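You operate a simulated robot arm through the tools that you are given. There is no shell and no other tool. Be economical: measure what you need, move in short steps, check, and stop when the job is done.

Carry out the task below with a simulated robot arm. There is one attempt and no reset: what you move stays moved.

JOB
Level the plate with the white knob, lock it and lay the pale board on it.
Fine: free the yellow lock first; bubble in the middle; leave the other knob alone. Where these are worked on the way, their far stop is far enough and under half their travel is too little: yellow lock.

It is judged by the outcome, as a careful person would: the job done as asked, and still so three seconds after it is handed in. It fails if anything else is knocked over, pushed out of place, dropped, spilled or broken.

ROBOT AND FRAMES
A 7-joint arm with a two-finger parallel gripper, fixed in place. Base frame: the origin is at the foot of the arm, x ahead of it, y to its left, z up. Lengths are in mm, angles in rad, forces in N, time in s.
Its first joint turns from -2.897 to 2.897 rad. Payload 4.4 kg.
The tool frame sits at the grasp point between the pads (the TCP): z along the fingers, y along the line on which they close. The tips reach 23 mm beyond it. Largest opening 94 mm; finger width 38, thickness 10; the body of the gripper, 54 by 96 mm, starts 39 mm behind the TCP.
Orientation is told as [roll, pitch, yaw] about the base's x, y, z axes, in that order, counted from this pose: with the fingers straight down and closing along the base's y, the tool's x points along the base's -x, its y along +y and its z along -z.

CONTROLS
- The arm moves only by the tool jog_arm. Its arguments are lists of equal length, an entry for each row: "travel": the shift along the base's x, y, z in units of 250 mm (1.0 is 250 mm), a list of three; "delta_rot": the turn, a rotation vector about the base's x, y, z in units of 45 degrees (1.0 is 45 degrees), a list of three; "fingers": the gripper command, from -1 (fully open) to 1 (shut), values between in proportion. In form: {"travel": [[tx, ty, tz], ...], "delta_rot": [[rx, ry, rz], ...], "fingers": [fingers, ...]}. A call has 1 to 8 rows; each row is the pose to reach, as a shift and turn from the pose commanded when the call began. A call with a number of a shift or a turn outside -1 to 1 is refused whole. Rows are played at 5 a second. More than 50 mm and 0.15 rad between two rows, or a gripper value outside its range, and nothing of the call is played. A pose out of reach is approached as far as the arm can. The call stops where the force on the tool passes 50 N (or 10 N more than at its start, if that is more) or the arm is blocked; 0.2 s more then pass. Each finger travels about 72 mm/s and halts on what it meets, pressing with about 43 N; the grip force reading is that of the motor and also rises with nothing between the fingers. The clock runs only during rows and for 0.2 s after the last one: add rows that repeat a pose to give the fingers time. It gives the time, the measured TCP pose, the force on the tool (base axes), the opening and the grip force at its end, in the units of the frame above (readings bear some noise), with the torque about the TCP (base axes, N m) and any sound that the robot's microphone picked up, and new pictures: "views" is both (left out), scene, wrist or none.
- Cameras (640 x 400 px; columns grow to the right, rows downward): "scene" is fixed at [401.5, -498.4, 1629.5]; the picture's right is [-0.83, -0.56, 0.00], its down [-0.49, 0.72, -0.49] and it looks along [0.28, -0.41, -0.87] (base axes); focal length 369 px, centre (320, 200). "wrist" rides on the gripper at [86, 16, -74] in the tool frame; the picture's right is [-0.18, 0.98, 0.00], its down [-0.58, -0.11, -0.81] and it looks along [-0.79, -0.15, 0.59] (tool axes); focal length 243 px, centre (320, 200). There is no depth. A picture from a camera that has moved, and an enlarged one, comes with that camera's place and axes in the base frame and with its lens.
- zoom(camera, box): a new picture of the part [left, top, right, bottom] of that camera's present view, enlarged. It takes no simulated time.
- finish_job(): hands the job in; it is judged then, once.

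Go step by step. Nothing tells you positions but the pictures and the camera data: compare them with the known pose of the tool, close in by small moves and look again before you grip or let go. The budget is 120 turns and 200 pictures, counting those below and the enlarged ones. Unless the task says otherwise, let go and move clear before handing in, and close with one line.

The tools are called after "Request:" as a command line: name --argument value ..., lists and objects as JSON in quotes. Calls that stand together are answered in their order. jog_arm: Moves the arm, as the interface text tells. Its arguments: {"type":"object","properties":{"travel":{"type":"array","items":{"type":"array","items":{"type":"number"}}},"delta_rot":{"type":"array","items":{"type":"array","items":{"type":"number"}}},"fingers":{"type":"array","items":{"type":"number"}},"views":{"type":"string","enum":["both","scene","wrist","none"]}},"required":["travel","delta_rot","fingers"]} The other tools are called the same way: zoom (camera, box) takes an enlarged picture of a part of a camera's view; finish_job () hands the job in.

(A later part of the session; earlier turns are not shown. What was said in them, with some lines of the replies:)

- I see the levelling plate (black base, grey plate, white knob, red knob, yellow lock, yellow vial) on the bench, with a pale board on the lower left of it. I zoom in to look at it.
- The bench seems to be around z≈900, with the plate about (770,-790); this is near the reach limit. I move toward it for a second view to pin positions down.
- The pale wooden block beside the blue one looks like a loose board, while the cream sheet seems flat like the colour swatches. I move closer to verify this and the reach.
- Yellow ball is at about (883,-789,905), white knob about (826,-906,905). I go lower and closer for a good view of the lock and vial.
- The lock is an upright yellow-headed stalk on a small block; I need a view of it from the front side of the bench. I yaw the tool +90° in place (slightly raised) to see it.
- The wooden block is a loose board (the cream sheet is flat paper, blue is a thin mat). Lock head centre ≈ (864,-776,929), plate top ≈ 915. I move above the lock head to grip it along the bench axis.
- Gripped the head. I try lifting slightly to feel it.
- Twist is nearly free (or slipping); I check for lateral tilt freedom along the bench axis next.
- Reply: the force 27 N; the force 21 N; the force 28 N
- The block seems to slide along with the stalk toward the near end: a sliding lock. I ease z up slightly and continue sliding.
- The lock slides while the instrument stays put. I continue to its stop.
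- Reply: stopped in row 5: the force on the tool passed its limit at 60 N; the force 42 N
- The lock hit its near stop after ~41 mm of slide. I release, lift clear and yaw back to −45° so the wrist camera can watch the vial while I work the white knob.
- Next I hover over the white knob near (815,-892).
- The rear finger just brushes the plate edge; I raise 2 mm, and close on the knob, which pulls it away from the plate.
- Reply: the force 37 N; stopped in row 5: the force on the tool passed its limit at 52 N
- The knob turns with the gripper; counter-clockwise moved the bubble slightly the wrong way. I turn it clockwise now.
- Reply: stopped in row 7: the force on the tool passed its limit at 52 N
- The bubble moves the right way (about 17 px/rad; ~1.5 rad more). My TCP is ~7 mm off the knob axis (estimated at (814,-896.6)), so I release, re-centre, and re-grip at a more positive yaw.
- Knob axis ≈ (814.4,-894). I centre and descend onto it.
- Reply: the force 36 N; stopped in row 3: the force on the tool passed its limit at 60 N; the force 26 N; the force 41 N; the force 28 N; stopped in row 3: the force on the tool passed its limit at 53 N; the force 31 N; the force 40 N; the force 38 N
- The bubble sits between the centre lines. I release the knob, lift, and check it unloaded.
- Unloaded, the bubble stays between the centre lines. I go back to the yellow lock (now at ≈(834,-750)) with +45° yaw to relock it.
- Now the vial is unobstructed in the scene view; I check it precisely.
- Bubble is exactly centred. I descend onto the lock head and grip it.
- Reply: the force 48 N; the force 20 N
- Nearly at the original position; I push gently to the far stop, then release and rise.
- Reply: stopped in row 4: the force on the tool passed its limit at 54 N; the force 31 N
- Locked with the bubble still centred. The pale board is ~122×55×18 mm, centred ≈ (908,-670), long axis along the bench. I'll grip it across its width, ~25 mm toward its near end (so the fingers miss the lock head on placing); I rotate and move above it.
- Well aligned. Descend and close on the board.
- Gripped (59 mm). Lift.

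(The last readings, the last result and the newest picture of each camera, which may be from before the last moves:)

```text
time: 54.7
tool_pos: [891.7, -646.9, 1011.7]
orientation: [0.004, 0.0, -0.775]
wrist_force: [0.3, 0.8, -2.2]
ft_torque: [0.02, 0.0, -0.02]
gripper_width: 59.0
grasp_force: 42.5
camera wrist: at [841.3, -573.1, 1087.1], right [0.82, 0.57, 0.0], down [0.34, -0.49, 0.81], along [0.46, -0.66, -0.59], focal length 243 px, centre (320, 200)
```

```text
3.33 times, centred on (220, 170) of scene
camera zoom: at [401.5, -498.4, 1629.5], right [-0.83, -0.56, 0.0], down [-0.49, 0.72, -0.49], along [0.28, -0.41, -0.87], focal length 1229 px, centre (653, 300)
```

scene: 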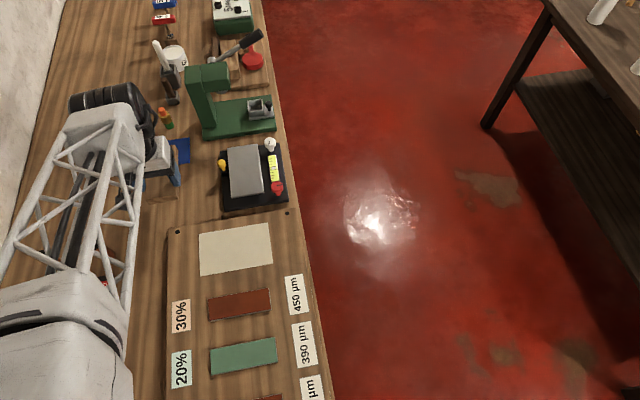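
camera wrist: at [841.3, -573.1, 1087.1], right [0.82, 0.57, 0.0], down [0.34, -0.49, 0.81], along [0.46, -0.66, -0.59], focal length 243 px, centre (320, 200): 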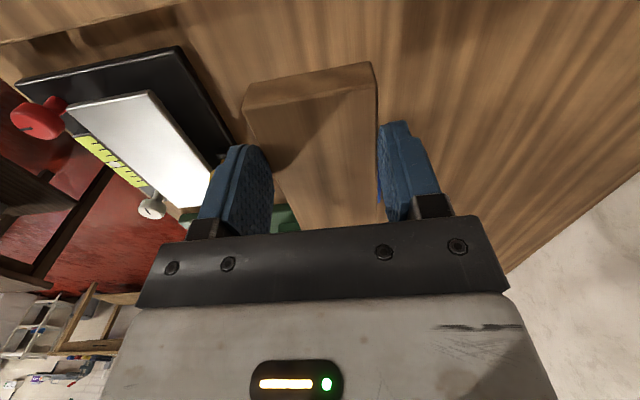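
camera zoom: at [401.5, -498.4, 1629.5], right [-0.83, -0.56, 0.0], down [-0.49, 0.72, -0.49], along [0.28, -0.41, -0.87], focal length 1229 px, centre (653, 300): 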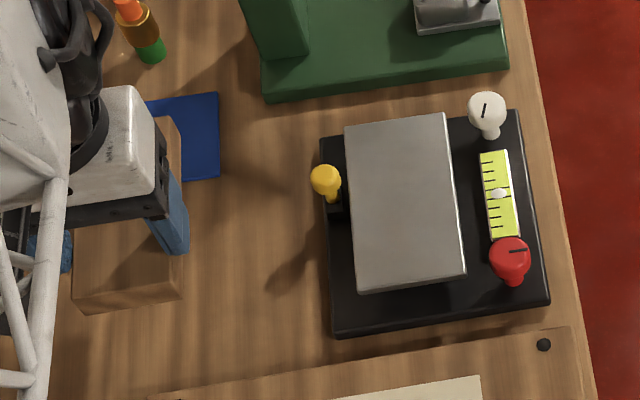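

Board is held well. Plate centre ≈ (822,-803.5), so the TCP goes to ≈ (804,-787), staying high.

Request:
jog_arm --travel '[[-0.088, -0.14, 0], [-0.176, -0.28, 0], [-0.264, -0.42, 0], [-0.351, -0.562, 0], [-0.351, -0.562, -0.06]]' --delta_rot '[[0, 0, 0], [0, 0, 0], [0, 0, -0.01], [0, 0, -0.02], [0, 0, -0.02]]' --fingers '[1, 1, 1, 1, 1]'

Request:
zoom --camera "scene" --box '[180, 110, 310, 230]'

Request:
zoom --camera "wrist" --box '[170, 0, 470, 240]'

```text
time: 55.9
tool_pos: [802.9, -791.3, 996.6]
orientation: [0.005, -0.001, -0.79]
wrist_force: [-0.2, -0.1, -1.1]
ft_torque: [0.04, 0.01, -0.01]
gripper_width: 59.0
grasp_force: 43.8
camera wrist: at [753.3, -716.3, 1071.5], right [0.83, 0.56, 0.0], down [0.33, -0.49, 0.81], along [0.45, -0.67, -0.59], focal length 243 px, centre (320, 200)
```

scene: 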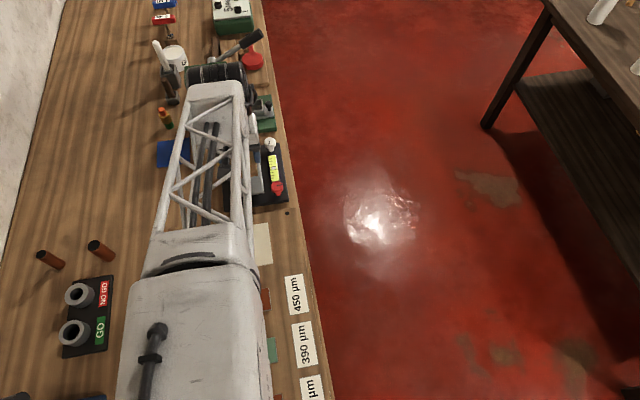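
wrist: 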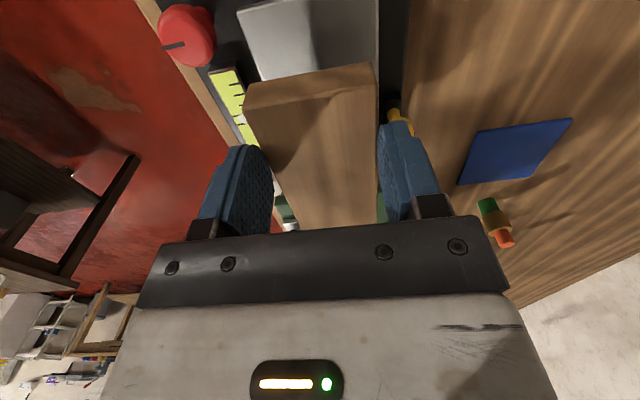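

```text
3.33 times, centred on (245, 170) of scene
camera zoom: at [401.5, -498.4, 1629.5], right [-0.83, -0.56, 0.0], down [-0.49, 0.72, -0.49], along [0.28, -0.41, -0.87], focal length 1229 px, centre (570, 300)
```

zoom: 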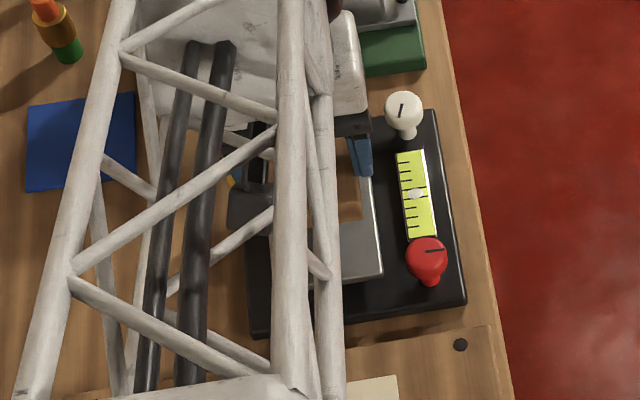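

```text
1.67 times, centred on (320, 120) of wrist
camera zoom: at [753.3, -716.3, 1071.5], right [0.83, 0.56, 0.0], down [0.33, -0.49, 0.81], along [0.45, -0.67, -0.59], focal length 404 px, centre (320, 333)
```

zoom: 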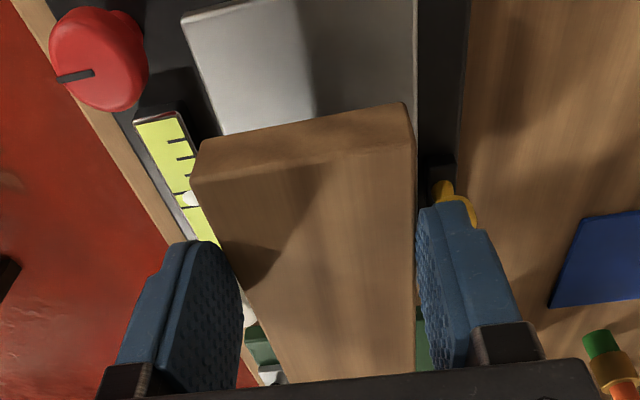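

Request:
jog_arm --travel '[[0.006, 0.011, 0], [0.006, 0.011, -0.06], [0.006, 0.011, -0.12], [0.006, 0.011, -0.16], [0.006, 0.011, -0.16]]' --delta_rot '[[0, 0, 0], [0, 0, 0], [0, 0, 0], [0, 0, 0], [0, 0, 0]]' --fingers '[1, 1, 1, 1, 1]' --views "wrist"

Request:
zoom --camera "wrist" --box '[170, 0, 470, 240]'

Request:
zoom --camera "scene" --box '[180, 110, 310, 230]'

```text
time: 57.1
tool_pos: [807.5, -789.6, 960.3]
orientation: [0.003, -0.003, -0.791]
wrist_force: [-3.8, 5.1, 26.4]
ft_torque: [0.85, 0.82, 0.0]
gripper_width: 59.2
grasp_force: 43.3
camera wrist: at [757.3, -713.5, 1034.9], right [0.83, 0.56, 0.0], down [0.33, -0.49, 0.81], along [0.46, -0.67, -0.59], focal length 243 px, centre (320, 200)
```

wrist: 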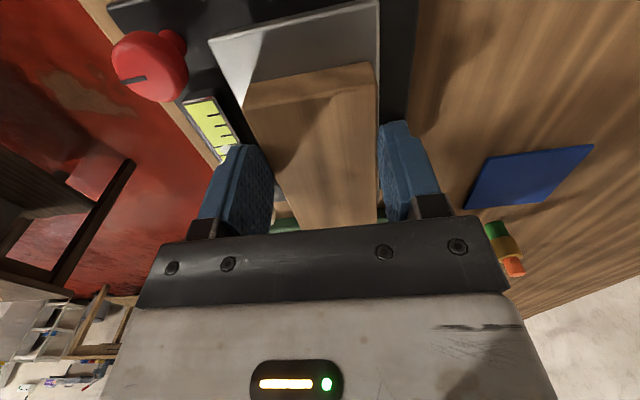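

```text
1.67 times, centred on (320, 120) of wrist
camera zoom: at [757.3, -713.5, 1034.9], right [0.83, 0.56, 0.0], down [0.33, -0.49, 0.81], along [0.46, -0.67, -0.59], focal length 404 px, centre (320, 333)
```

zoom: 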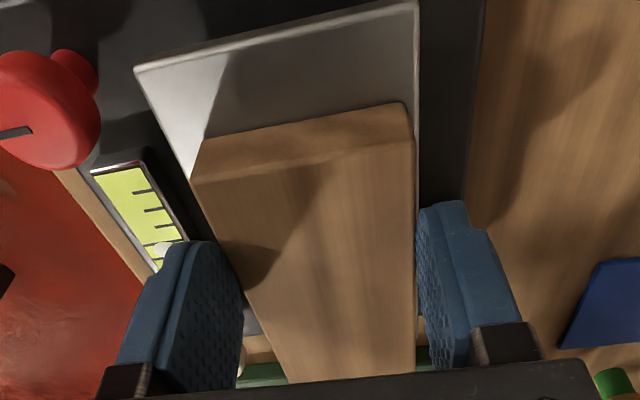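

```text
3.33 times, centred on (245, 170) of scene
camera zoom: at [401.5, -498.4, 1629.5], right [-0.83, -0.56, 0.0], down [-0.49, 0.72, -0.49], along [0.28, -0.41, -0.87], focal length 1229 px, centre (570, 300)
```

zoom: 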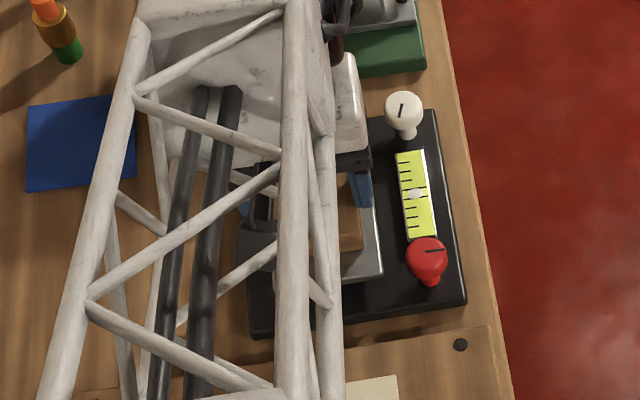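

The board's near edge has just met the plate (plate top ≈ 919.5, bench ≈ 881). It sits ~8 mm too far along and ~2.5 mm to the rear; I lift 8 mm, shift, and come down gently.

Request:
jog_arm --travel '[[0, 0, 0.03], [-0.015, 0.008, 0.045], [-0.03, 0.016, 0.045], [-0.03, 0.016, 0.045]]' --delta_rot '[[0, 0, 0], [0, 0, 0], [0, 0, 0], [0, 0, 0]]' --fingers '[1, 1, 1, 1]' --views "wrist"

Request:
zoom --camera "wrist" --box '[170, 0, 470, 240]'

```text
time: 58.1
tool_pos: [798.8, -782.9, 969.5]
orientation: [0.003, 0.0, -0.791]
wrist_force: [-0.2, 0.0, -1.5]
ft_torque: [0.03, -0.03, 0.02]
gripper_width: 58.8
grasp_force: 43.0
camera wrist: at [749.5, -708.2, 1043.8], right [0.83, 0.56, 0.0], down [0.33, -0.49, 0.81], along [0.45, -0.67, -0.59], focal length 243 px, centre (320, 200)
```

wrist: 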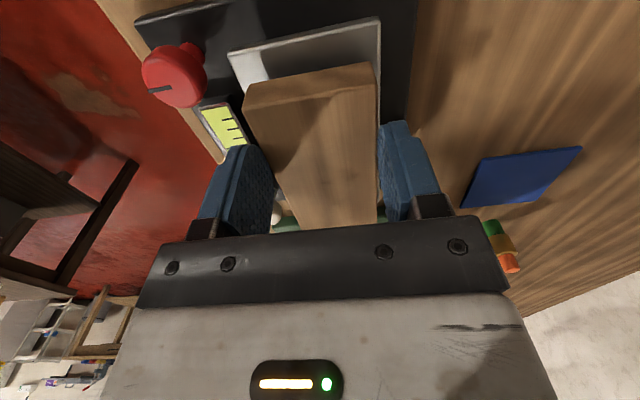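

```text
1.67 times, centred on (320, 120) of wrist
camera zoom: at [749.5, -708.2, 1043.8], right [0.83, 0.56, 0.0], down [0.33, -0.49, 0.81], along [0.45, -0.67, -0.59], focal length 404 px, centre (320, 333)
```

zoom: 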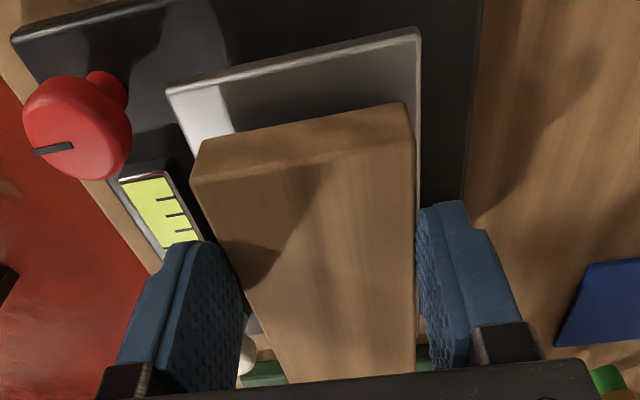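

Now centred on the plate. Lowering gently.

Request:
jog_arm --travel '[[0, 0, -0.02], [0, 0, -0.034], [0, 0, -0.04], [0, 0, -0.04]]' --delta_rot '[[0, 0, 0], [0, 0, 0], [0, 0, 0], [0, 0, 0]]' --fingers '[1, 1, 1, 1]' --views "none"

```text
time: 59.1
tool_pos: [800.7, -782.5, 959.1]
orientation: [0.004, -0.002, -0.789]
wrist_force: [-2.2, -4.5, 13.0]
ft_torque: [0.12, 0.35, 0.14]
gripper_width: 59.0
grasp_force: 42.9
```

The board rests on the plate (13 N). I open slightly and rise.

Request:
jog_arm --travel '[[0, 0, 0.002], [0, 0, 0.002], [0, 0, 0.002], [0, 0, 0.002]]' --delta_rot '[[0, 0, 0], [0, 0, 0], [0, 0, 0], [0, 0, 0]]' --fingers '[-0.2, -0.35, -0.42, -0.46]' --views "wrist"

Request:
zoom --camera "wrist" --box '[170, 0, 470, 240]'

```text
time: 60.1
tool_pos: [800.3, -781.7, 959.3]
orientation: [0.003, -0.001, -0.791]
wrist_force: [0.0, 0.3, 1.1]
ft_torque: [-0.02, 0.02, 0.03]
gripper_width: 68.4
grasp_force: 0.0
camera wrist: at [750.0, -707.4, 1034.1], right [0.83, 0.56, 0.0], down [0.33, -0.49, 0.81], along [0.45, -0.67, -0.59], focal length 243 px, centre (320, 200)
```

wrist: 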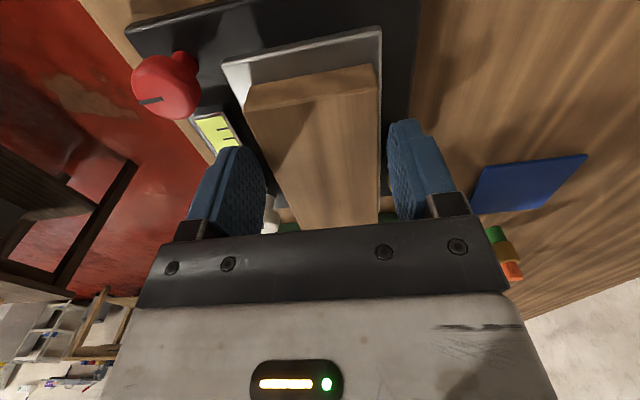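

```text
1.67 times, centred on (320, 120) of wrist
camera zoom: at [750.0, -707.4, 1034.1], right [0.83, 0.56, 0.0], down [0.33, -0.49, 0.81], along [0.45, -0.67, -0.59], focal length 404 px, centre (320, 333)
```

zoom: 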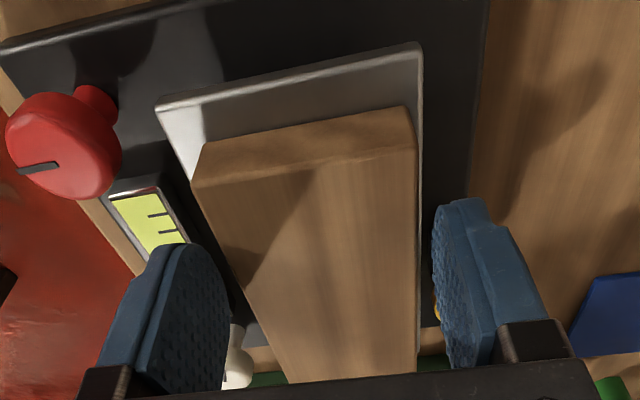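

Released cleanly; I rise straight up, then back away to see everything.

Request:
jog_arm --travel '[[0, 0, 0.04], [0, 0, 0.14], [0, 0, 0.3], [0, 0, 0.46], [0.0, 0.16, 0.56], [0.0, 0.34, 0.6]]' --delta_rot '[[0, 0, 0], [0, 0, 0], [0, 0, 0], [0, 0, 0], [0, 0, 0], [0, 0, 0]]' --fingers '[-0.46, -0.46, -0.46, -0.46, -0.46, -0.46]' --views "none"

Request:
jog_arm --travel '[[0, 0.16, 0], [0, 0.32, 0], [0, 0.48, 0], [0, 0.64, 0], [0, 0.64, 0]]' --delta_rot '[[0, 0, 0], [0, 0, 0], [0, 0, 0], [0, 0, 0], [0, 0, 0]]' --fingers '[-0.46, -0.46, -0.46, -0.46, -0.46]'

Request:
zoom --camera "scene" --box '[200, 125, 300, 215]'

Request:
zoom --camera "scene" --box '[255, 150, 290, 185]'

```text
time: 61.5
tool_pos: [797.5, -698.0, 1107.1]
orientation: [0.003, 0.003, -0.789]
wrist_force: [0.6, 0.8, 0.0]
ft_torque: [-0.04, 0.0, 0.0]
gripper_width: 68.6
grasp_force: 0.0
```

```text
time: 62.7
tool_pos: [798.3, -537.6, 1109.5]
orientation: [0.002, 0.0, -0.789]
wrist_force: [0.7, -0.4, -0.2]
ft_torque: [0.04, -0.02, 0.02]
gripper_width: 68.7
grasp_force: 0.0
camera wrist: at [749.3, -462.6, 1184.0], right [0.83, 0.56, 0.0], down [0.33, -0.49, 0.81], along [0.45, -0.67, -0.59], focal length 243 px, centre (320, 200)
```

scene: 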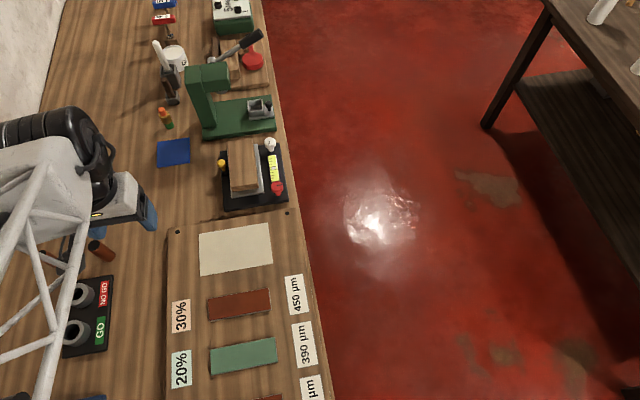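
wrist: 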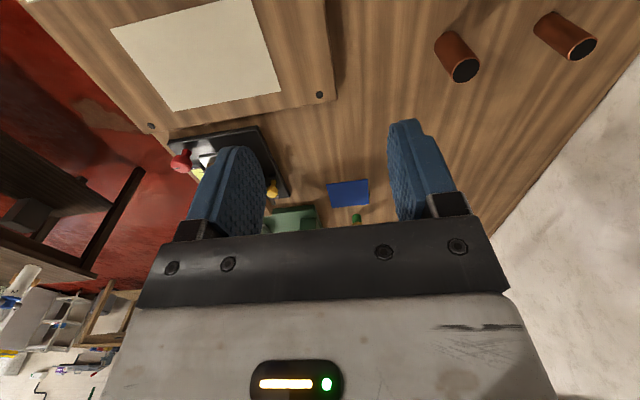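

```text
4.44 times, centred on (250, 170) of scene
camera zoom: at [401.5, -498.4, 1629.5], right [-0.83, -0.56, 0.0], down [-0.49, 0.72, -0.49], along [0.28, -0.41, -0.87], focal length 1639 px, centre (631, 333)
```

zoom: 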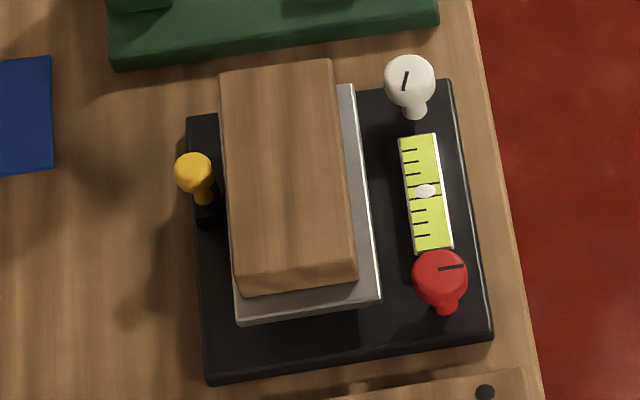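

```text
11.43 times, centred on (272, 168) of scene
camera zoom: at [401.5, -498.4, 1629.5], right [-0.83, -0.56, 0.0], down [-0.49, 0.72, -0.49], along [0.28, -0.41, -0.87], focal length 4215 px, centre (863, 571)
```

zoom: 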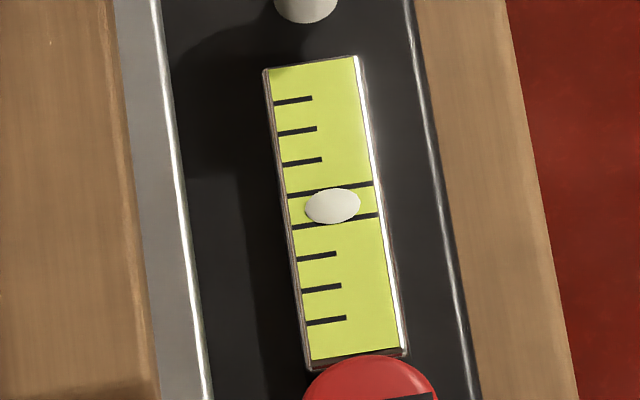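

The board lies flat on the plate, the bubble is centred, the lock is back at its locked stop, the red knob is unchanged, and the arm is clear. I hand it in.

Request:
finish_job

```text
The job is handed in.
```

I freed the yellow lock, levelled the plate with the white knob until the bubble sat in the middle, locked it again and laid the pale board flat on it. I took the loose wooden block beside the blue mat to be the pale board, because the cream rectangle is a flat sheet. The red knob was not touched.
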